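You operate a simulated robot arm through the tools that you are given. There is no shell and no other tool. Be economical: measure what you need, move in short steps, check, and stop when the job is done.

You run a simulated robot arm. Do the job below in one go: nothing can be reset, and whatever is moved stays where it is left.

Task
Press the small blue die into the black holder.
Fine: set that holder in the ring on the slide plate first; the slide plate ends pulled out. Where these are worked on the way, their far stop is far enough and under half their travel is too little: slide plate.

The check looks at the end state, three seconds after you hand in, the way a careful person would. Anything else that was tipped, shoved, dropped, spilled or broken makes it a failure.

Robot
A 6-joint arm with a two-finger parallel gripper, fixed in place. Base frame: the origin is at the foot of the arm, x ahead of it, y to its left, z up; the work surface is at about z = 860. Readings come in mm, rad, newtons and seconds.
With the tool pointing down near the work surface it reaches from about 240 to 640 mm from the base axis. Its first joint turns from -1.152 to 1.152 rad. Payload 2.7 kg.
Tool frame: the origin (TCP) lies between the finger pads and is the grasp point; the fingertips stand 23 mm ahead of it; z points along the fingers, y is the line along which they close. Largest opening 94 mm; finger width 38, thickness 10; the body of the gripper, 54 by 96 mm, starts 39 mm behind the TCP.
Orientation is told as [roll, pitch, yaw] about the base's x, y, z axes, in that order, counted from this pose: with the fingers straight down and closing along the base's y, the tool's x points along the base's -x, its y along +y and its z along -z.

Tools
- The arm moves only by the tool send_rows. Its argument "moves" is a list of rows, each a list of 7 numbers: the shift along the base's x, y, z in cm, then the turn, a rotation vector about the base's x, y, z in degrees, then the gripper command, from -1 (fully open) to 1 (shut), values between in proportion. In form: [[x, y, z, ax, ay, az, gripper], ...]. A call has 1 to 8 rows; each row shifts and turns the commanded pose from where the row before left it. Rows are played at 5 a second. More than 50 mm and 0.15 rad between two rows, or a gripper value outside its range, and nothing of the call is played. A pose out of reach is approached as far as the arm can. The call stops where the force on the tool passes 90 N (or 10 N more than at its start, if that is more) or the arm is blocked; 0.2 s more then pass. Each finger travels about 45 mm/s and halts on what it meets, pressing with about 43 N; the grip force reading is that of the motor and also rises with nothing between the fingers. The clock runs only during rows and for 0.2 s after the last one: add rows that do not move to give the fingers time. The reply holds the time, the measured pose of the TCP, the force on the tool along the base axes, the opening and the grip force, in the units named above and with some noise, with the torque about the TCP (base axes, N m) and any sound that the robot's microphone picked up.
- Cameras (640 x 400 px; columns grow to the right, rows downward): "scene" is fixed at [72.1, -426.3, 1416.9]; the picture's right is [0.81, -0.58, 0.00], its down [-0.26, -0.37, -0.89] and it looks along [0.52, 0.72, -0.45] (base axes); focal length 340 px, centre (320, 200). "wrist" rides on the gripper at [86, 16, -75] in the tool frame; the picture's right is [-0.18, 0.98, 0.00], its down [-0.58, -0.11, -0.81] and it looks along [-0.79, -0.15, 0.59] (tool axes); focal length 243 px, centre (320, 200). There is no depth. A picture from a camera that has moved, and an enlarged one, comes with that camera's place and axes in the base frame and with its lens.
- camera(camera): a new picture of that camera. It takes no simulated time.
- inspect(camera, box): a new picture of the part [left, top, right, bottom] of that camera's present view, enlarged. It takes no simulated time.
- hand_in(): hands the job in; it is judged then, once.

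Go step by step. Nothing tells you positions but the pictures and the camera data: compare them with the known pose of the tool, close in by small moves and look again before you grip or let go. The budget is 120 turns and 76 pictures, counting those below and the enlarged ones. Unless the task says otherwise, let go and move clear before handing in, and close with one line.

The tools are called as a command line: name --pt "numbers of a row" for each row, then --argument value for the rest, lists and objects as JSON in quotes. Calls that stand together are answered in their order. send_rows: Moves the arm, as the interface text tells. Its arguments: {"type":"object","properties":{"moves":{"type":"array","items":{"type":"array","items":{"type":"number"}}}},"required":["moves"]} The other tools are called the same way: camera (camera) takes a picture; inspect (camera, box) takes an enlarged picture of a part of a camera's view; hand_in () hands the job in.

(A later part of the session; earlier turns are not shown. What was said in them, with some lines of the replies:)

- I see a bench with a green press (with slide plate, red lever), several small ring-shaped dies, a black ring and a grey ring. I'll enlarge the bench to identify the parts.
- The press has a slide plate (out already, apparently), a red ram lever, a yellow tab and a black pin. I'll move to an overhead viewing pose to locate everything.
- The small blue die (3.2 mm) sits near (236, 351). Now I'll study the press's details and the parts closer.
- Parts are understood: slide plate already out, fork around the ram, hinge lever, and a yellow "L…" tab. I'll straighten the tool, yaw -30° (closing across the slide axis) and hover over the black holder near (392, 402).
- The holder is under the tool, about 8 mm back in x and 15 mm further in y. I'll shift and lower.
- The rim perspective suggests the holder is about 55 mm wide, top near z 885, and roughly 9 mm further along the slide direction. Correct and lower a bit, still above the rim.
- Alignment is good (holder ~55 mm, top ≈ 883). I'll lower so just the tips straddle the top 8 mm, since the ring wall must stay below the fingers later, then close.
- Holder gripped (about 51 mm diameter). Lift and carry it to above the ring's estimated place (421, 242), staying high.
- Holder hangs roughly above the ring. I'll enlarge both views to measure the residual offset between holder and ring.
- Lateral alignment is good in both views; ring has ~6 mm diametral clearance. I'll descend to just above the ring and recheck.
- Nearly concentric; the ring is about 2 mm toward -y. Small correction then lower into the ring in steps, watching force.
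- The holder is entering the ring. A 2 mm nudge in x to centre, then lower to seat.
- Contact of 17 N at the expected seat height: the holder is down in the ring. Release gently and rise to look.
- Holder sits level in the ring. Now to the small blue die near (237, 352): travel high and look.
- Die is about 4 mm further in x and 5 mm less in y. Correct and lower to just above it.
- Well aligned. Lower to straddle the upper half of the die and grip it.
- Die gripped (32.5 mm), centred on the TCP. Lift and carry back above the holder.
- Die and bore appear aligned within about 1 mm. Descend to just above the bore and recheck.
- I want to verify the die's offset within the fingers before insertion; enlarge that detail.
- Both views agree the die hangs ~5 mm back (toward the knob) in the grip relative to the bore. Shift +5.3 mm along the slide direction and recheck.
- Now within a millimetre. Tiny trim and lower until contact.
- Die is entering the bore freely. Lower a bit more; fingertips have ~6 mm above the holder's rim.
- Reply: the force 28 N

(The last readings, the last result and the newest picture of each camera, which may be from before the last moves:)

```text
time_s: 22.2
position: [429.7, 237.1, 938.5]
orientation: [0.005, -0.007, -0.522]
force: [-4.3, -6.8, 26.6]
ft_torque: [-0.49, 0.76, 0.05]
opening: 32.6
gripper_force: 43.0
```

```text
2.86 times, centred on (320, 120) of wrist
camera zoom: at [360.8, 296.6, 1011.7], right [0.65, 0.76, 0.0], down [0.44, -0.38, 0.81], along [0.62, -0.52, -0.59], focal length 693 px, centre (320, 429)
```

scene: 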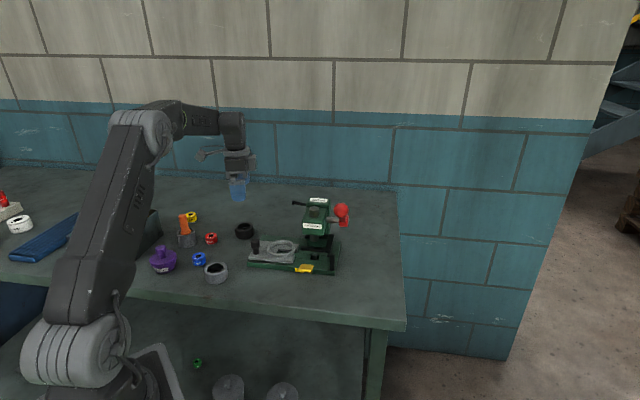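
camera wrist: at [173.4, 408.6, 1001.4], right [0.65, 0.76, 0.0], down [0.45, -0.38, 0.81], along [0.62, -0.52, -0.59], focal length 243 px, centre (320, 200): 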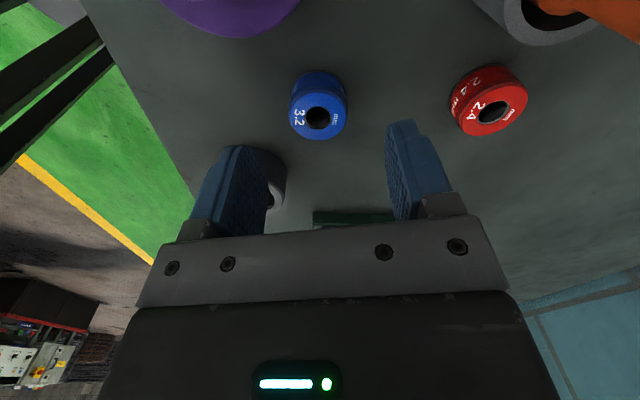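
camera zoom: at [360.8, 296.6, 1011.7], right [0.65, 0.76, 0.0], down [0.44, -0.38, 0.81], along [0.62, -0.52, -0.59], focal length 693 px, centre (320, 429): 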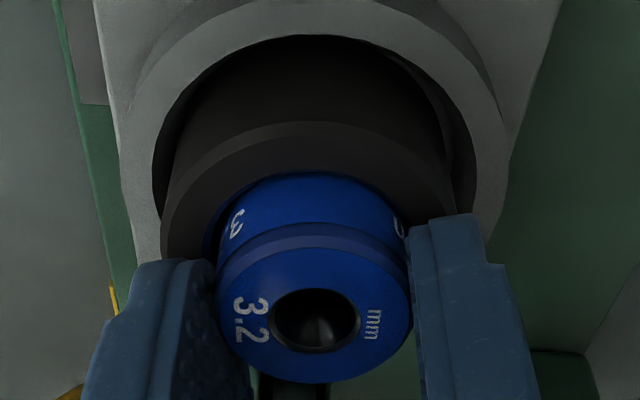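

Contact at 27 N with a sideways push toward -y, so the die likely catches the right side of the bore. Back up slightly, shift ~1 mm left, and try again.

send_rows --pt "0 0 0.25 0 0 0 0.5" --pt "-0.04 -0.08 0 0 0 0 0.5" --pt "0 0 -0.15 0 0 0 0.5" --pt "0 0 -0.15 0 0 0 0.5" --pt "0 0 0 0 0 0 0.5"

inspect --camera "wrist" --box '[260, 50, 380, 190]'

inspect --camera "scene" --box '[274, 230, 308, 256]'

```text
time_s: 23.4
position: [429.6, 236.8, 938.0]
orientation: [0.006, -0.007, -0.521]
force: [-1.8, 0.1, 35.9]
ft_torque: [-0.33, 0.86, -0.02]
opening: 32.3
gripper_force: 43.1
```

```text
2.86 times, centred on (320, 120) of wrist
camera zoom: at [361.0, 295.8, 1011.7], right [0.65, 0.76, 0.01], down [0.44, -0.39, 0.81], along [0.62, -0.52, -0.59], focal length 693 px, centre (320, 429)
```

zoom: 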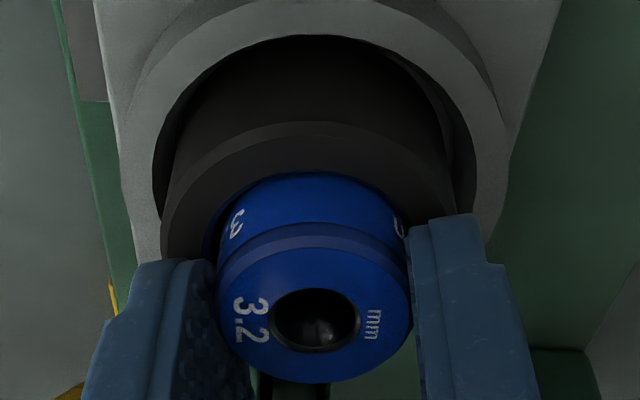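

```text
15.38 times, centred on (291, 243) of scene
camera zoom: at [71.5, -426.6, 1416.8], right [0.81, -0.58, 0.0], down [-0.26, -0.37, -0.89], along [0.52, 0.72, -0.45], focal length 5228 px, centre (766, -462)
```

zoom: 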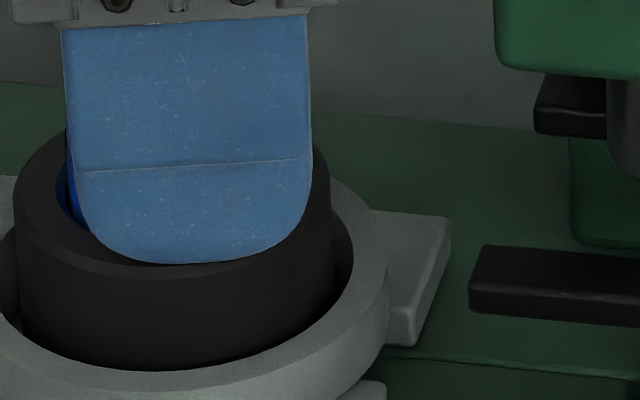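

Sideways force is gone and contact is flat: the die likely rests on its lead-in. Relieve, release, rise and inspect.

send_rows --pt "0 0 0.1 0 0 0 0.5" --pt "0 0 0 0 0 0 0.2" --pt "0 0 0 0 0 0 -0.1" --pt "0 0 0 0 0 0 -0.3" --pt "0 0 2 0 0 0 -0.3" --pt "0 0 4 0 0 0 -0.3" --pt "0 0 1.5 0 0 0 -0.3" --pt "0 0 0 0 0 0 -1"

inspect --camera "wrist" --box '[220, 0, 420, 200]'

inspect --camera "scene" --box '[270, 218, 310, 258]'

```text
time_s: 25.2
position: [428.2, 236.6, 1011.0]
orientation: [-0.001, -0.006, -0.522]
force: [1.0, 0.6, 0.2]
ft_torque: [0.0, 0.02, 0.05]
opening: 93.9
gripper_force: 0.1
```

```text
2.00 times, centred on (320, 100) of wrist
camera zoom: at [360.7, 295.2, 1086.0], right [0.65, 0.76, 0.0], down [0.45, -0.38, 0.81], along [0.62, -0.53, -0.59], focal length 485 px, centre (320, 400)
```

zoom: 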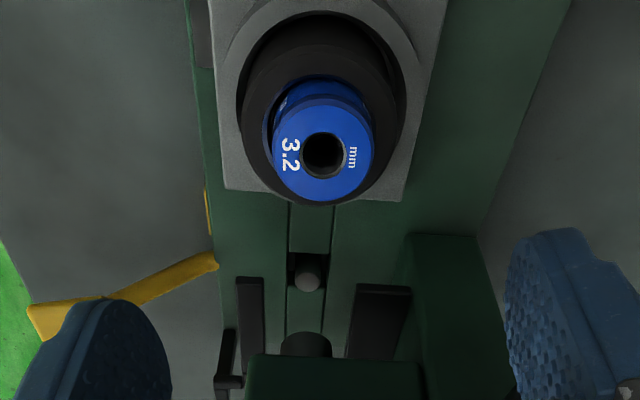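

```text
10.00 times, centred on (290, 238) of scene
camera zoom: at [72.1, -426.3, 1416.9], right [0.81, -0.58, 0.0], down [-0.26, -0.37, -0.89], along [0.52, 0.72, -0.45], focal length 3398 px, centre (620, -180)
```

zoom: 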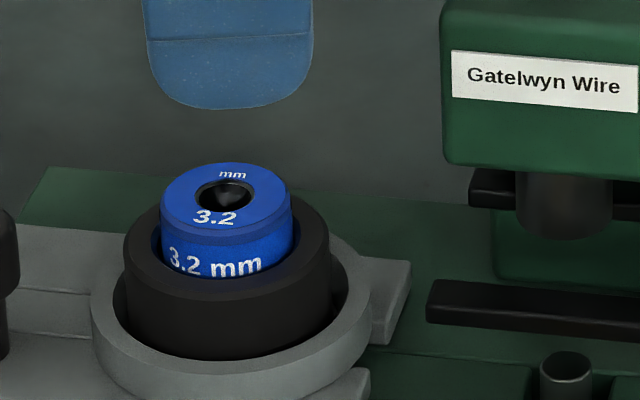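

The die stands upright and level in the holder's bore. The slide runs along about -45°; the knob is near (368, 268). Turn to yaw -45° and hover over the knob.

send_rows --pt "-3.0 1.55 0 0 0 -7.5 -1" --pt "-3.0 1.55 0 0 0 -7.5 -1" --pt "0 0 -2 0 0 0 -1" --pt "0 0 0 0 0 0 -1"

camera --camera "wrist"

inspect --camera "scene" --box '[240, 190, 340, 280]'

```text
time_s: 26.2
position: [368.9, 266.4, 991.0]
orientation: [0.002, -0.006, -0.786]
force: [0.2, 0.7, 0.5]
ft_torque: [0.03, -0.04, 0.03]
opening: 94.0
gripper_force: 0.1
```

```text
25 pictures are left
camera wrist: at [317.8, 341.3, 1064.3], right [0.82, 0.57, 0.0], down [0.33, -0.49, 0.81], along [0.46, -0.67, -0.59], focal length 243 px, centre (320, 200)
```

wrist: 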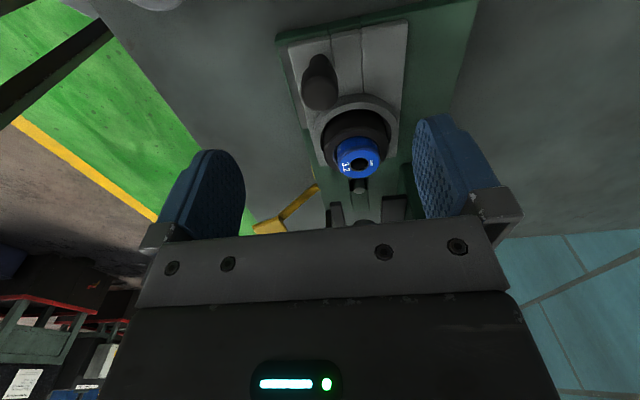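

```text
4.44 times, centred on (290, 235) of scene
camera zoom: at [72.1, -426.3, 1416.9], right [0.81, -0.58, 0.0], down [-0.26, -0.37, -0.89], along [0.52, 0.72, -0.45], focal length 1510 px, centre (453, 44)
```

zoom: 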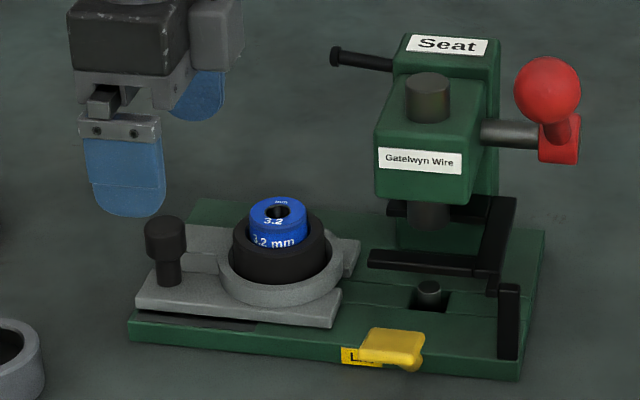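

The knob is laterally centred. I'll grip it with the tool about 10 mm behind its centre (keeps the gripper body clear of the ram head), fingertips above the plate.

send_rows --pt "-1.05 1.05 -2 0 0 0 -0.35" --pt "0 0 -2 0 0 0 -0.35" --pt "0 0 -2 0 0 0 -0.35" --pt "0 0 -1.1 0 0 0 -0.35" --pt "0 0 0 0 0 0 0.2" --pt "0 0 0 0 0 0 0.7" --pt "0 0 0 0 0 0 0.7" --pt "0 0 0 0 0 0 0.7"

camera --camera "wrist"

```text
time_s: 28.0
position: [358.5, 278.4, 920.2]
orientation: [0.002, -0.006, -0.785]
force: [4.4, 4.9, -5.8]
ft_torque: [-0.06, 0.17, 0.07]
opening: 23.9
gripper_force: 44.8
```

```text
23 pictures are left
camera wrist: at [307.9, 352.3, 993.3], right [0.82, 0.57, 0.0], down [0.33, -0.49, 0.81], along [0.46, -0.67, -0.59], focal length 243 px, centre (320, 200)
```

wrist: 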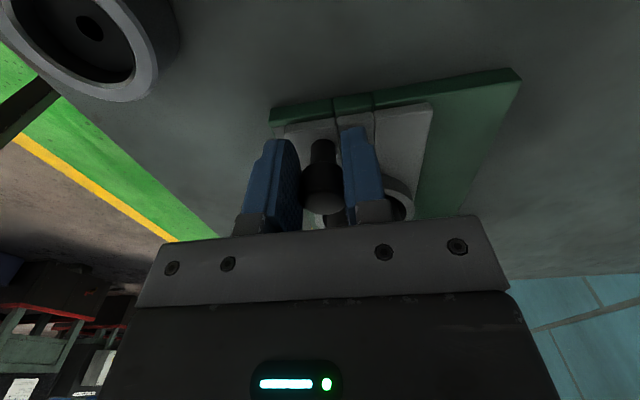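

Knob is gripped. Slide the plate in slowly along -45°, watching force.

send_rows --pt "0.5 -0.5 0 0 0 0 0.7" --pt "0.7 -0.7 0 0 0 0 0.7" --pt "0.7 -0.7 0 0 0 0 0.7" --pt "0 0 0 0 0 0 0.7"

inspect --camera "scene" --box '[240, 190, 340, 280]'

```text
time_s: 29.0
position: [377.4, 258.9, 919.6]
orientation: [0.002, -0.005, -0.784]
force: [9.7, 10.1, -10.6]
ft_torque: [-0.07, 0.15, 0.13]
opening: 24.0
gripper_force: 45.1
```

```text
4.44 times, centred on (290, 235) of scene
camera zoom: at [72.5, -426.0, 1417.0], right [0.81, -0.58, 0.0], down [-0.26, -0.37, -0.89], along [0.52, 0.72, -0.45], focal length 1510 px, centre (453, 44)
```

zoom: 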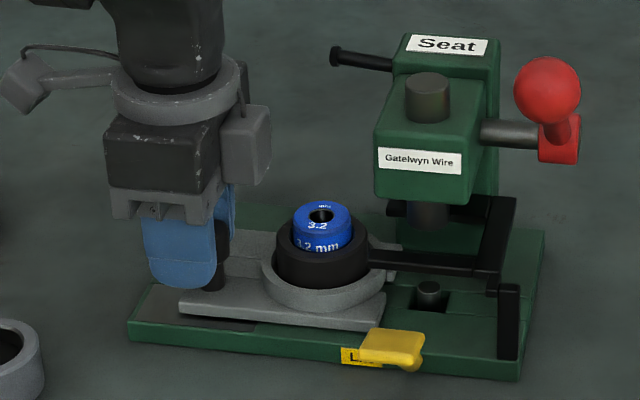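

Moving fine with a small sideways load; correct the direction slightly and continue in small steps toward the fork.

send_rows --pt "0.55 -0.4 0 0 0 0 0.7" --pt "0.5 -0.46 0 0 0 0 0.7" --pt "0.5 -0.46 0 0 0 0 0.7" --pt "0 0 0 0 0 0 0.7"

inspect --camera "scene" --box '[270, 210, 330, 260]'

```text
time_s: 30.0
position: [391.6, 244.9, 919.1]
orientation: [-0.001, -0.004, -0.786]
force: [1.3, 2.0, -4.6]
ft_torque: [-0.03, -0.35, 0.08]
opening: 23.9
gripper_force: 44.9
```

```text
8.00 times, centred on (300, 235) of scene
camera zoom: at [72.1, -426.2, 1416.9], right [0.81, -0.58, 0.0], down [-0.26, -0.37, -0.89], along [0.52, 0.72, -0.45], focal length 2718 px, centre (480, -80)
```

zoom: 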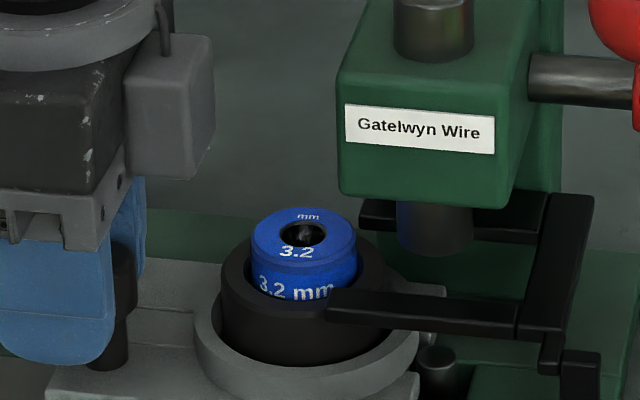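

The fork arm clears above the holder's rim. The ram's lower end versus the die's top looks close; zoom in there.

inspect --camera "scene" --box '[298, 225, 334, 250]'

```text
16.00 times, centred on (316, 238) of scene
camera zoom: at [72.1, -426.2, 1416.9], right [0.81, -0.58, 0.0], down [-0.26, -0.37, -0.89], along [0.52, 0.72, -0.45], focal length 5437 px, centre (384, -400)
```

zoom: 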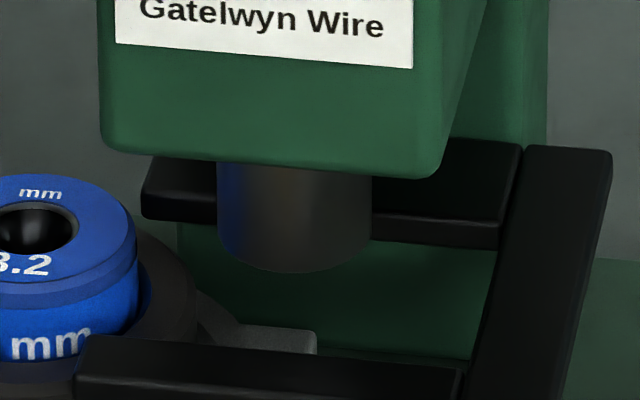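

The ram bottom is a few mm above the die top, so it clears. Continue sliding in carefully.

send_rows --pt "0.5 -0.48 0 0 0 0 0.7" --pt "0.5 -0.48 0 0 0 0 0.7" --pt "0.5 -0.48 0 0 0 0 0.7" --pt "0.5 -0.48 0 0 0 0 0.7" --pt "0 0 0 0 0 0 0.7"

inspect --camera "scene" --box '[270, 205, 350, 265]'

```text
time_s: 31.2
position: [409.2, 225.9, 920.6]
orientation: [-0.002, -0.004, -0.786]
force: [-6.5, -6.5, -7.4]
ft_torque: [-0.11, -0.55, -0.07]
opening: 23.7
gripper_force: 45.3
```

```text
6.67 times, centred on (310, 235) of scene
camera zoom: at [72.0, -426.4, 1416.9], right [0.81, -0.58, 0.0], down [-0.26, -0.37, -0.89], along [0.52, 0.72, -0.45], focal length 2265 px, centre (387, -33)
```

zoom: 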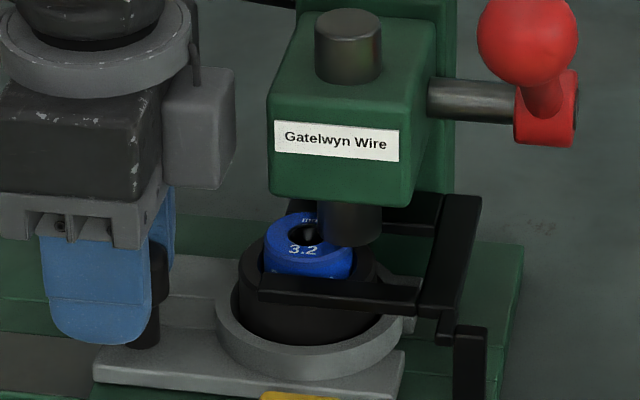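

About 15 mm remain. Continue with small steps, easing the side load.

send_rows --pt "0.35 -0.45 0 0 0 0 0.7" --pt "0.35 -0.4 0 0 0 0 0.7" --pt "0.2 -0.2 0 0 0 0 0.7" --pt "0 0 0 0 0 0 0.7"

inspect --camera "scene" --box '[270, 205, 350, 265]'

```text
time_s: 32.2
position: [421.0, 215.4, 919.4]
orientation: [0.0, -0.004, -0.784]
force: [-4.9, -7.9, -13.8]
ft_torque: [0.53, -0.06, -0.14]
opening: 23.8
gripper_force: 45.2
```

```text
6.67 times, centred on (310, 235) of scene
camera zoom: at [72.1, -426.4, 1416.8], right [0.81, -0.58, 0.0], down [-0.26, -0.37, -0.89], along [0.52, 0.72, -0.45], focal length 2265 px, centre (387, -33)
```

zoom: 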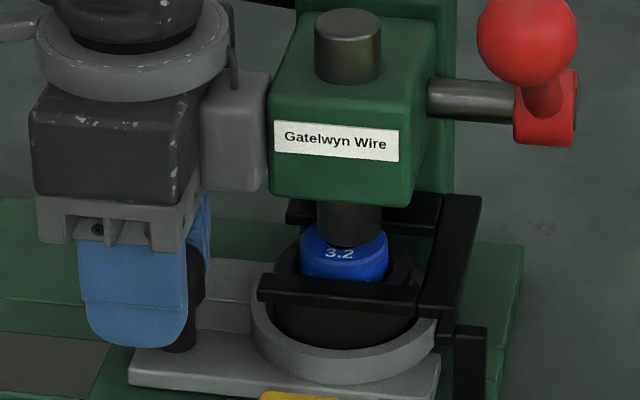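

Die is within ~2 mm of the ram axis. Nudge to the stop.

send_rows --pt "0.1 -0.1 0 0 0 0 0.7" --pt "0.1 -0.1 0 0 0 0 0.7" --pt "0.1 -0.1 0 0 0 0 0.7" --pt "0 0 0 0 0 0 0.7"

inspect --camera "scene" --box '[270, 205, 350, 265]'

```text
time_s: 33.2
position: [420.5, 215.8, 920.1]
orientation: [-0.001, -0.001, -0.782]
force: [-37.1, 22.3, -9.4]
ft_torque: [-1.49, -2.36, -0.74]
opening: 23.6
gripper_force: 45.3
```

```text
6.67 times, centred on (310, 235) of scene
camera zoom: at [71.2, -425.6, 1417.2], right [0.81, -0.58, 0.0], down [-0.26, -0.37, -0.89], along [0.52, 0.72, -0.45], focal length 2265 px, centre (387, -33)
```

zoom: 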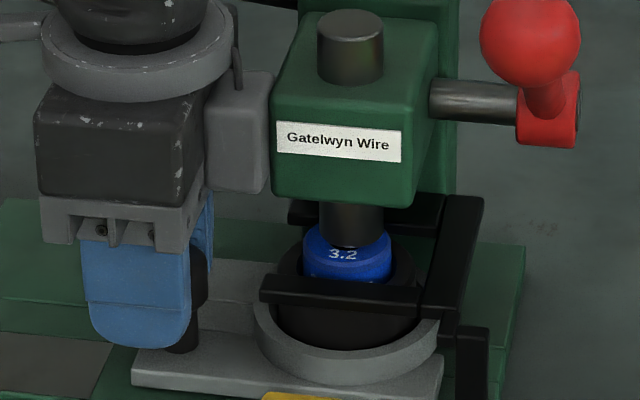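

The torque shows the contact is ~65 mm above the TCP: the gripper's side box is touching the press head, not the slide stop. Back off by opening, retreat behind the knob, close, and push from behind instead.

send_rows --pt "-0.2 0.2 0 0 0 0 0.7" --pt "0 0 0 0 0 0 0.1" --pt "0 0 0 0 0 0 -0.2" --pt "-0.7 0.7 0 0 0 0 -0.2" --pt "-1.4 1.4 0 0 0 0 -0.2" --pt "0 0 0 0 0 0 0.6" --pt "0 0 0 0 0 0 1" --pt "0 0 0 0 0 0 1"

camera --camera "wrist"

```text
time_s: 35.0
position: [399.2, 235.8, 921.7]
orientation: [0.002, -0.004, -0.783]
force: [-0.1, -0.2, -0.1]
ft_torque: [-0.01, -0.03, 0.05]
opening: 0.0
gripper_force: 13.6
```

```text
16 pictures are left
camera wrist: at [349.5, 310.5, 994.1], right [0.82, 0.57, 0.0], down [0.33, -0.49, 0.81], along [0.46, -0.67, -0.59], focal length 243 px, centre (320, 200)
```

wrist: 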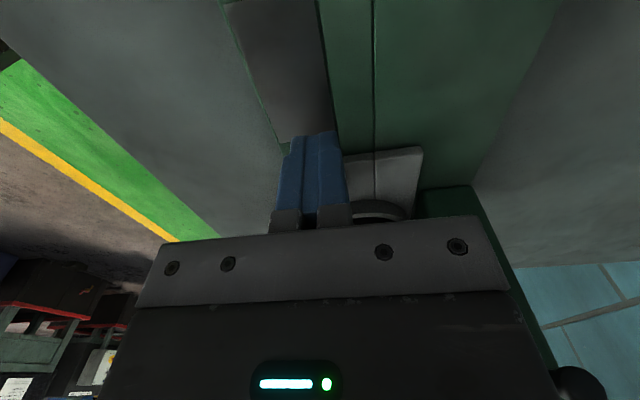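

Fingers are closed behind the knob. Push forward in steps watching force.

send_rows --pt "0.5 -0.5 0 0 0 0 1" --pt "0.15 -0.15 0 0 0 0 1" --pt "0.15 -0.15 0 0 0 0 1" --pt "0 0 0 0 0 0 1"

```text
time_s: 36.0
position: [406.3, 227.7, 920.0]
orientation: [-0.001, -0.004, -0.785]
force: [-18.3, 14.2, 4.6]
ft_torque: [-0.06, -0.12, -0.03]
opening: 0.2
gripper_force: 42.3
```

send_rows --pt "0.1 -0.1 0 0 0 0 1" --pt "0.1 -0.1 0 0 0 0 1" --pt "0 0 0 0 0 0 1"

inspect --camera "scene" --box '[270, 205, 350, 265]'

```text
time_s: 36.8
position: [406.8, 228.5, 919.7]
orientation: [-0.001, -0.001, -0.781]
force: [-40.6, 21.7, 12.0]
ft_torque: [-0.21, -0.24, -0.28]
opening: 0.2
gripper_force: 42.4
```

```text
6.67 times, centred on (310, 235) of scene
camera zoom: at [70.9, -425.8, 1417.1], right [0.81, -0.58, 0.0], down [-0.26, -0.37, -0.89], along [0.52, 0.72, -0.45], focal length 2265 px, centre (387, -33)
```

zoom: 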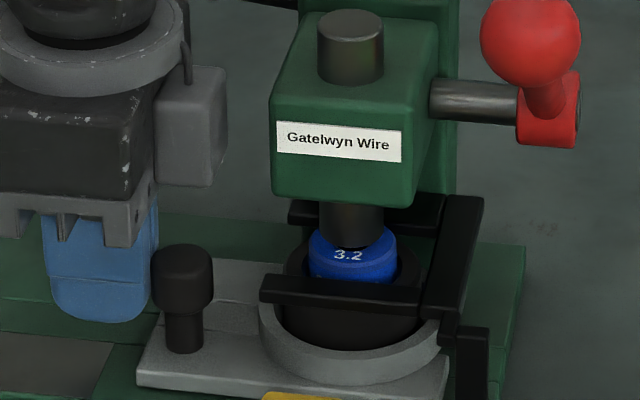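

The slide is at its stop with the die under the ram. Back off, rise well above the press, and start turning to yaw +45° for gripping the red ball (triangulated at about (496, 80, 1055), pivot at (559, 143, 972)).

send_rows --pt "-1.0 1.0 0 0 0 0 1" --pt "-1.0 1.0 0 0 0 0 1" --pt "0 0 4.5 0 0 0 1" --pt "0 0 4.5 0 0 0 0" --pt "0 0 4.5 0 0 7.5 -0.4" --pt "0 0 4.5 0 0 7.5 -0.4" --pt "0 0 3 0 0 7.5 -0.4" --pt "0 0 0 0 0 7.5 -0.4"

send_rows --pt "0 -1.5 0 0 0 7.5 -0.4" --pt "0 -2 0 0 0 7.5 -0.4" --pt "1.5 -2 0 0 0 7.5 -0.4" --pt "1.5 -2.5 0 0 0 7.5 -0.4" --pt "1.5 -2.5 0 0 0 7.5 -0.4" --pt "1.5 -2.5 0 0 0 7.5 -0.4" --pt "1.5 -2.0 0 0 0 7.5 -0.4" --pt "1.5 -1.8 0 0 0 7.5 -0.4"

```text
time_s: 38.6
position: [390.0, 245.9, 1129.7]
orientation: [0.002, -0.005, -0.259]
force: [0.0, 0.7, -0.6]
ft_torque: [0.01, 0.01, 0.02]
opening: 65.8
gripper_force: 0.1
```

```text
time_s: 40.4
position: [481.8, 76.6, 1132.1]
orientation: [0.001, -0.007, 0.791]
force: [0.1, 1.2, 1.0]
ft_torque: [-0.02, 0.0, -0.02]
opening: 66.2
gripper_force: 0.1
```

camera --camera "wrist"

camera --camera "scene"

```text
14 pictures are left
camera wrist: at [408.4, 29.0, 1205.0], right [-0.57, 0.82, 0.0], down [0.48, 0.33, 0.81], along [0.67, 0.46, -0.59], focal length 243 px, centre (320, 200)
```

wrist: 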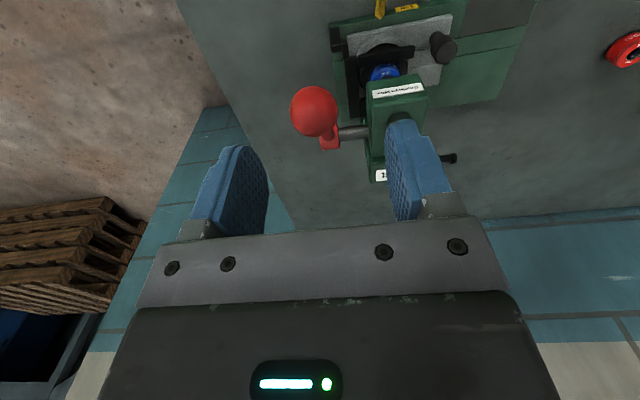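

```text
13 pictures are left
```

scene: 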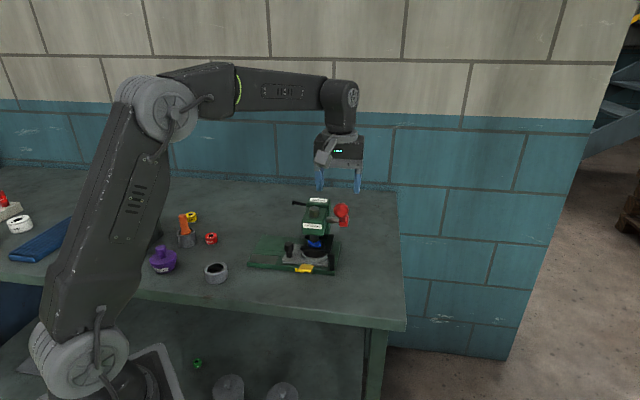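

Ball confirmed near (496, 83, 1052). Centre over it, descend and grip it with the fingers either side along the pivot axis.

send_rows --pt "1.42 0.64 -1.5 0 0 0 -0.4" --pt "0 0 -2.2 0 0 0 -0.4" --pt "0 0 -2.2 0 0 0 -0.4" --pt "0 0 -1.4 0 0 0 -0.4" --pt "0 0 0 0 0 0 -0.4"

camera --camera "wrist"

```text
time_s: 41.6
position: [496.6, 84.1, 1057.4]
orientation: [0.001, -0.005, 0.786]
force: [-1.3, -0.1, 0.2]
ft_torque: [0.04, 0.0, -0.02]
opening: 65.9
gripper_force: 0.0
```

```text
12 pictures are left
camera wrist: at [423.0, 35.8, 1130.9], right [-0.57, 0.82, 0.0], down [0.49, 0.33, 0.81], along [0.67, 0.46, -0.59], focal length 243 px, centre (320, 200)
```

wrist: 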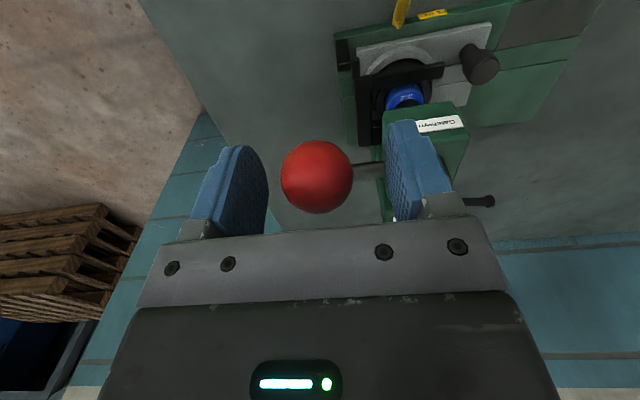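

Ball is centred between the pads. Grip and start pulling it along its arc.

send_rows --pt "0 0 0 0 0 0 0.1" --pt "0 0 0 0 0 0 0.5" --pt "0 0 0 0 0 0 0.5" --pt "-0.36 -0.36 -0.6 0 0 0 0.5" --pt "-0.37 -0.37 -0.63 0 0 0 0.5" --pt "0 0 0 0 0 0 0.5"

```text
time_s: 43.0
position: [490.0, 76.9, 1045.7]
orientation: [-0.001, -0.009, 0.788]
force: [19.2, 0.9, 3.7]
ft_torque: [0.86, -0.86, 0.07]
opening: 33.3
gripper_force: 44.9
```

The lever follows; a mild +x pull suggests trimming by ~1 mm. Continue along the arc.

send_rows --pt "-0.2 -0.31 -0.7 0 0 0 0.5" --pt "-0.25 -0.3 -0.7 0 0 0 0.5" --pt "-0.24 -0.24 -0.76 0 0 0 0.5" --pt "-0.24 -0.24 -0.76 0 0 0 0.5" --pt "0 0 0 0 0 0 0.5"

inspect --camera "scene" --box '[280, 190, 360, 260]'

```text
time_s: 44.2
position: [478.9, 65.5, 1015.6]
orientation: [0.001, -0.007, 0.788]
force: [4.0, 3.1, 12.1]
ft_torque: [0.81, -0.85, 0.05]
opening: 33.4
gripper_force: 44.9
```

```text
5.71 times, centred on (320, 225) of scene
camera zoom: at [72.0, -426.3, 1416.9], right [0.81, -0.58, 0.0], down [-0.26, -0.37, -0.89], along [0.52, 0.72, -0.45], focal length 1942 px, centre (320, 57)
```

zoom: 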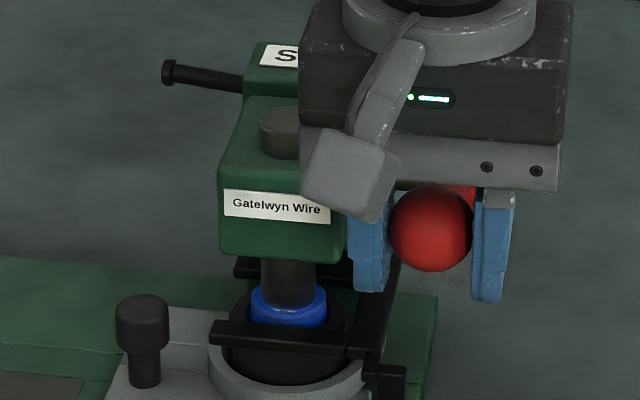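

Ram is down on the die now. Keep pulling, with force checks.

send_rows --pt "-0.16 -0.16 -0.8 0 0 0 0.5" --pt "-0.16 -0.16 -0.8 0 0 0 0.5" --pt "-0.08 -0.08 -0.82 0 0 0 0.5" --pt "-0.08 -0.08 -0.82 0 0 0 0.5" --pt "0 0 0 0 0 0 0.5"

```text
time_s: 45.4
position: [474.1, 60.6, 984.2]
orientation: [-0.001, -0.005, 0.788]
force: [2.5, 1.5, 13.3]
ft_torque: [0.91, -0.88, -0.03]
opening: 33.5
gripper_force: 45.0
```

send_rows --pt "0 0 -0.8 0 0 0 0.5" --pt "0 0 -0.83 0 0 0 0.5" --pt "0.08 0.08 -0.82 0 0 0 0.5" --pt "0.08 0.08 -0.82 0 0 0 0.5" --pt "0 0 0 0 0 0 0.5"

inspect --camera "scene" --box '[280, 190, 360, 260]'

```text
time_s: 46.6
position: [474.7, 61.7, 951.4]
orientation: [0.003, -0.004, 0.784]
force: [-7.0, -8.9, 12.7]
ft_torque: [0.94, -0.91, -0.01]
opening: 33.5
gripper_force: 45.3
```

```text
5.71 times, centred on (320, 225) of scene
camera zoom: at [71.7, -426.6, 1416.8], right [0.81, -0.58, 0.0], down [-0.26, -0.37, -0.89], along [0.52, 0.72, -0.45], focal length 1942 px, centre (320, 57)
```

zoom: 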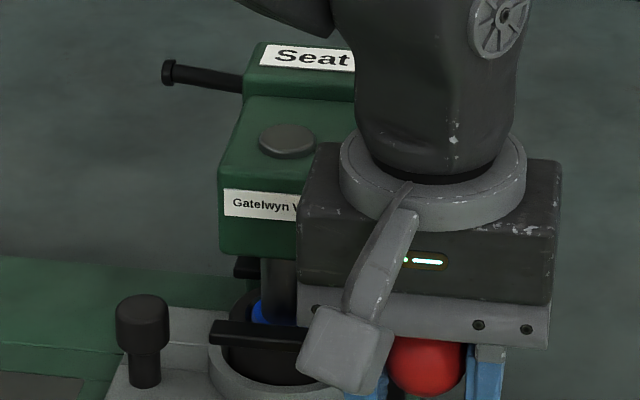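

Die is going in. Continue down until the force rises to a hard stop.

send_rows --pt "0.05 0.03 -0.7 0 0 0 0.5" --pt "0.12 0.12 -0.7 0 0 0 0.5" --pt "0.15 0.15 -0.7 0 0 0 0.5" --pt "0 0 0 0 0 0 0.5"

```text
time_s: 47.6
position: [478.2, 63.9, 937.3]
orientation: [-0.005, -0.011, 0.788]
force: [-29.3, -21.4, 67.6]
ft_torque: [0.28, -0.33, -0.03]
opening: 33.2
gripper_force: 45.2
```

Force jumped to 68 N — likely bottomed. One more slight push, then look.

send_rows --pt "-0.1 -0.1 -0.2 0 0 0 0.5" --pt "0 0 0 0 0 0 0.5" --pt "0 0 0 0 0 0 0.5"

inspect --camera "scene" --box '[290, 215, 330, 260]'

```text
time_s: 48.4
position: [478.6, 65.4, 938.1]
orientation: [-0.009, -0.017, 0.788]
force: [-26.1, -18.8, 75.1]
ft_torque: [-0.2, 0.04, -0.02]
opening: 33.3
gripper_force: 45.3
```

```text
8.89 times, centred on (310, 238) of scene
camera zoom: at [70.2, -426.9, 1416.8], right [0.81, -0.58, 0.0], down [-0.26, -0.37, -0.89], along [0.52, 0.72, -0.45], focal length 3020 px, centre (409, -133)
```

zoom: 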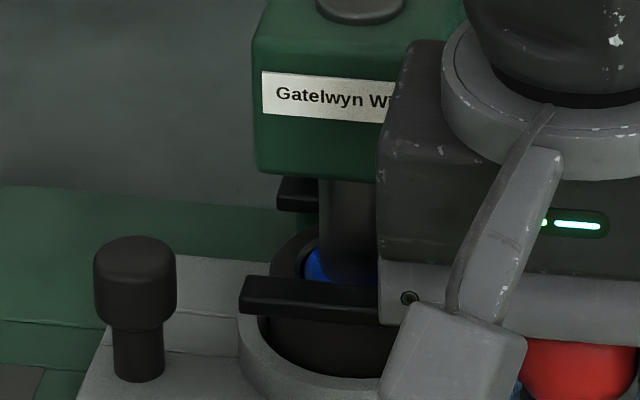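

Bottomed with the die down at rim level. Now raise the lever back along the arc to withdraw the ram.

send_rows --pt "0.1 0.1 1.0 0 0 0 0.5" --pt "-0.15 -0.15 1.1 0 0 0 0.5" --pt "-0.15 -0.15 1.1 0 0 0 0.5" --pt "-0.05 -0.05 1.2 0 0 0 0.5" --pt "0.05 0.05 1.2 0 0 0 0.5" --pt "0.1 0.1 1.2 0 0 0 0.5" --pt "0.2 0.2 1.2 0 0 0 0.5" --pt "0 0 0 0 0 0 0.5"

```text
time_s: 50.2
position: [479.7, 66.5, 1006.5]
orientation: [0.005, -0.003, 0.787]
force: [19.9, -6.7, -13.9]
ft_torque: [-0.72, 1.22, 0.03]
opening: 33.4
gripper_force: 45.2
```

send_rows --pt "0.18 0.0 0.8 0 0 0 0.5" --pt "0.18 0.08 0.8 0 0 0 0.5" --pt "0.32 0.32 0.8 0 0 0 0.5" --pt "0.33 0.33 0.8 0 0 0 0.5" --pt "0.4 0.4 0.72 0 0 0 0.5" --pt "0.4 0.4 0.7 0 0 0 0.5" --pt "0 0 0 0 0 0 0.5"

inspect --camera "scene" --box '[270, 190, 360, 260]'

```text
time_s: 51.8
position: [494.1, 81.2, 1050.4]
orientation: [0.007, 0.004, 0.785]
force: [-28.5, 3.9, -21.4]
ft_torque: [0.22, -0.51, 0.0]
opening: 33.2
gripper_force: 44.9
```

```text
5.71 times, centred on (315, 225) of scene
camera zoom: at [71.5, -426.1, 1417.0], right [0.81, -0.58, 0.0], down [-0.26, -0.37, -0.89], along [0.52, 0.72, -0.45], focal length 1942 px, centre (349, 57)
```

zoom: 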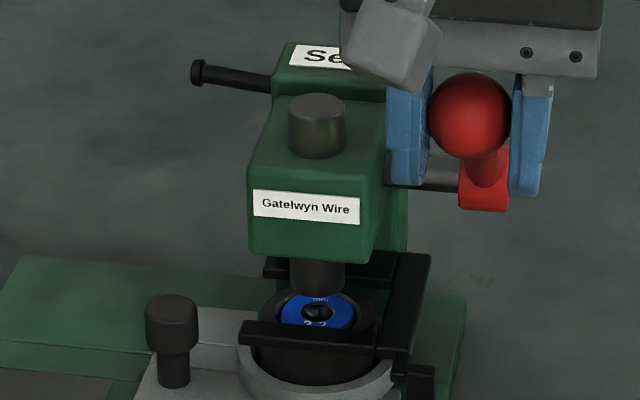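

The die is pressed in and the ram is fully up. Release the ball, rise, and swing back to yaw -45° behind the knob.

send_rows --pt "-0.2 0 -0.1 0 0 0 0.5" --pt "0 0 0 0 0 0 0" --pt "0 0 0 0 0 0 -0.4" --pt "0 0 0 0 0 0 -0.4" --pt "0 0 4 0 0 0 -0.4" --pt "0 0 4.3 0 0 0 -0.4" --pt "-1.5 1.5 0 0 0 -7.5 -0.4" --pt "-1.5 1.8 0 0 0 -7.5 -0.4"

send_rows --pt "-1.5 2 0 0 0 -7.5 -0.4" --pt "-1.5 2.2 0 0 0 -7.5 -0.4" --pt "-1.5 2.2 0 0 0 -7.5 -0.4" --pt "-1.0 2.2 0 0 0 -7.5 -0.4" --pt "-0.8 2 0 0 0 -7.5 -0.4" --pt "0 1.5 0 0 0 -7.5 -0.4" --pt "0 0 0 0 0 -7.5 -0.4" --pt "0 0 0 0 0 -7.5 -0.4"

```text
time_s: 53.6
position: [465.3, 112.6, 1137.9]
orientation: [0.001, -0.005, 0.521]
force: [0.7, 0.1, -0.4]
ft_torque: [0.0, 0.02, 0.0]
opening: 65.7
gripper_force: 0.1
```

```text
time_s: 55.4
position: [401.4, 235.5, 1137.4]
orientation: [0.0, -0.005, -0.526]
force: [-1.5, -0.6, 0.2]
ft_torque: [0.0, 0.0, 0.0]
opening: 65.5
gripper_force: 0.0
```

send_rows --pt "-0.4 0.4 0 0 0 -7.5 -0.4" --pt "0 0 0 0 0 -7.4 -0.4" --pt "0 0 -2 -5.6 -5.6 0 -0.4" --pt "0 0 -4.4 0 0 0 -0.4" --pt "0 0 -4.4 0 0 0 -0.4" --pt "0 0 -4.4 0 0 0 -0.4" --pt "0 0 -4.0 0 0 0 -0.4" --pt "0 0 0 0 0 0 -0.4"

camera --camera "wrist"

```text
time_s: 57.2
position: [397.6, 239.1, 943.2]
orientation: [0.003, -0.143, -0.782]
force: [0.1, -0.6, -0.9]
ft_torque: [0.0, -0.02, 0.01]
opening: 65.6
gripper_force: 0.0
```

```text
7 pictures are left
camera wrist: at [341.0, 320.5, 1004.3], right [0.82, 0.57, 0.03], down [0.25, -0.4, 0.88], along [0.51, -0.72, -0.47], focal length 243 px, centre (320, 200)
```

wrist: 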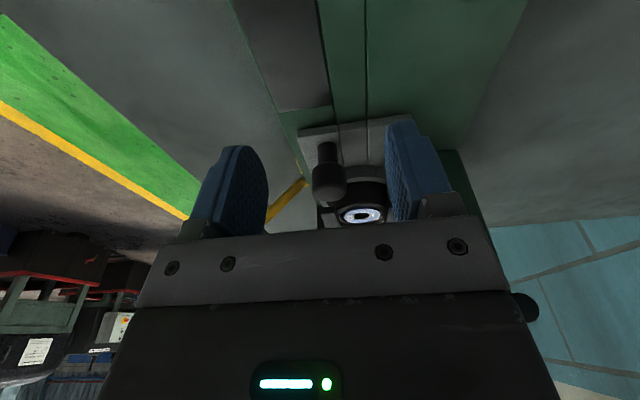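

Tool leans back from the press and the knob is between the open fingers. Lower, advance, and grip the knob.

send_rows --pt "0 0 -2.0 0 0 0 -0.4" --pt "1.1 -1.1 0 0 0 0 -0.4" --pt "0.9 -0.9 0 0 0 0 -0.4" --pt "0 0 0 0 0 0 0.2" --pt "0 0 0 0 0 0 0.7" --pt "0 0 0 0 0 0 0.7" --pt "0 0 0 0 0 0 0.7"

```text
time_s: 58.8
position: [418.1, 218.4, 923.7]
orientation: [-0.002, -0.142, -0.783]
force: [-3.3, -4.4, 1.0]
ft_torque: [-0.01, -0.26, -0.06]
opening: 23.7
gripper_force: 44.7
```

Knob gripped. Pull the slide out steadily.

send_rows --pt "-0.5 0.5 0 0 0 0 0.7" --pt "-0.7 0.7 0 0 0 0 0.7" --pt "-0.7 0.7 0 0 0 0 0.7" --pt "-0.7 0.7 0 0 0 0 0.7" --pt "0 0 0 0 0 0 0.7"

```text
time_s: 60.0
position: [390.5, 245.1, 923.0]
orientation: [-0.003, -0.142, -0.783]
force: [-8.0, -9.5, -6.0]
ft_torque: [0.23, -0.07, -0.08]
opening: 23.9
gripper_force: 44.8
```

send_rows --pt "-0.8 0.65 0 0 0 0 0.7" --pt "-0.75 0.7 0 0 0 0 0.7" --pt "-0.75 0.7 0 0 0 0 0.7" --pt "-0.65 0.6 0 0 0 0 0.7" --pt "0 0 0 0 0 0 0.7"

inspect --camera "scene" --box '[240, 190, 340, 280]'

```text
time_s: 61.2
position: [362.8, 274.4, 924.3]
orientation: [0.0, -0.143, -0.78]
force: [14.2, 14.8, -33.3]
ft_torque: [0.21, 0.68, 0.34]
opening: 24.0
gripper_force: 45.0
```

```text
4.44 times, centred on (290, 235) of scene
camera zoom: at [72.8, -425.6, 1417.1], right [0.81, -0.58, 0.0], down [-0.26, -0.37, -0.89], along [0.52, 0.72, -0.45], focal length 1510 px, centre (453, 44)
```

zoom: 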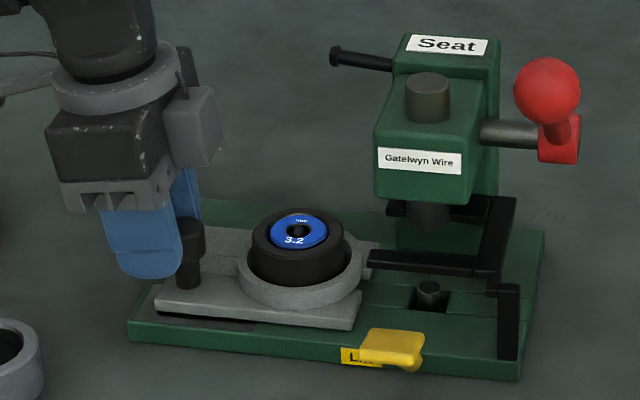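

The die is flush in the holder and the plate is ~12 mm short of fully out. Ease the side loads and finish the pull.

send_rows --pt "0.0 0.1 -0.15 0 0 0 0.7" --pt "-0.35 0.4 0 0 0 0 0.7" --pt "-0.35 0.35 0 0 0 0 0.7" --pt "-0.15 0.15 0 0 0 0 0.7" --pt "0 0 0 0 0 0 0.7"

```text
time_s: 62.4
position: [354.3, 280.9, 924.9]
orientation: [0.0, -0.141, -0.785]
force: [1.1, 3.4, 3.0]
ft_torque: [-0.19, 0.62, -0.14]
opening: 23.8
gripper_force: 44.6
```

send_rows --pt "-0.1 0.1 0 0 0 0 0.7" --pt "-0.1 0.1 0 0 0 0 0.7" --pt "-0.1 0.1 0 0 0 0 0.7" --pt "0 0 0 0 0 0 0.7"

inspect --camera "scene" --box '[240, 190, 340, 280]'

```text
time_s: 63.4
position: [352.8, 284.6, 922.9]
orientation: [-0.001, -0.145, -0.784]
force: [15.8, -25.1, 13.3]
ft_torque: [-0.16, -0.49, -0.08]
opening: 23.7
gripper_force: 44.9
```

```text
4.44 times, centred on (290, 235) of scene
camera zoom: at [72.3, -427.1, 1416.6], right [0.81, -0.58, 0.0], down [-0.26, -0.37, -0.89], along [0.52, 0.72, -0.45], focal length 1510 px, centre (453, 44)
```

zoom: 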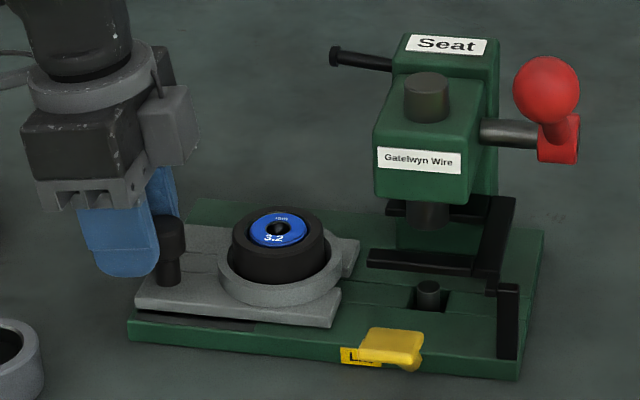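

Slide is at its outer stop (29 N pull, same place as originally) and the die is flush in the holder. Relax, release the knob, back away and rise.

send_rows --pt "0.15 -0.15 0 0 0 0 0.7" --pt "0 0 0 0 0 0 0.2" --pt "0 0 0 0 0 0 -0.4" --pt "0 0 0 0 0 0 -0.4" --pt "0 0 4 0 0 0 -0.4" --pt "0 0 4 0 0 0 -0.4" --pt "-1 1 4 0 0 0 -0.4" --pt "0 0 4 0 0 0 -0.4"

camera --camera "scene"

inspect --camera "scene" --box '[250, 215, 320, 270]'

```text
time_s: 65.2
position: [340.3, 293.9, 1080.9]
orientation: [0.0, -0.144, -0.78]
force: [0.8, -0.2, -0.3]
ft_torque: [0.0, -0.03, -0.04]
opening: 65.6
gripper_force: 0.1
```

```text
4 pictures are left
```

scene: 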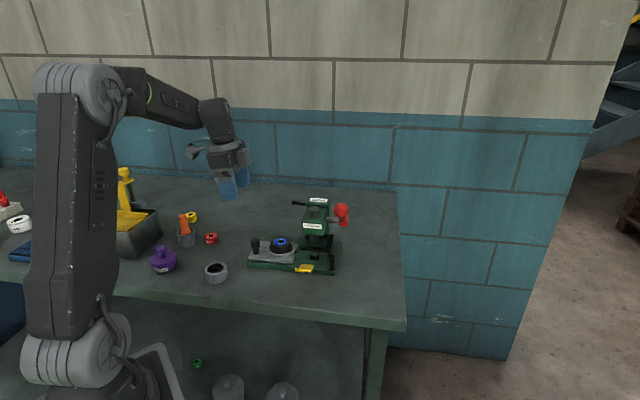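

```text
7.27 times, centred on (285, 242) of scene
camera zoom: at [72.1, -426.3, 1416.9], right [0.81, -0.58, 0.0], down [-0.26, -0.37, -0.89], along [0.52, 0.72, -0.45], focal length 2471 px, centre (574, -109)
```

zoom: 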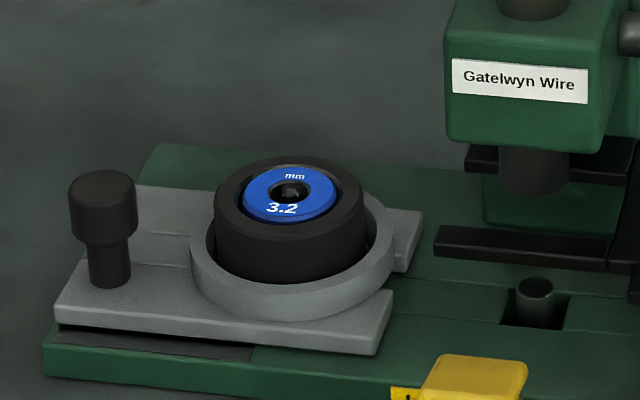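

The die is pressed level into the black holder, which sits in the ring. The plate is fully out, the ram is up, nothing else looks disturbed, and the arm is clear, so I'm handing in.

hand_in

```text
The job is handed in.
```

The small blue 3.2 mm die is pressed into the black holder, the holder is seated in the ring on the slide plate, and the plate is pulled out to its stop.
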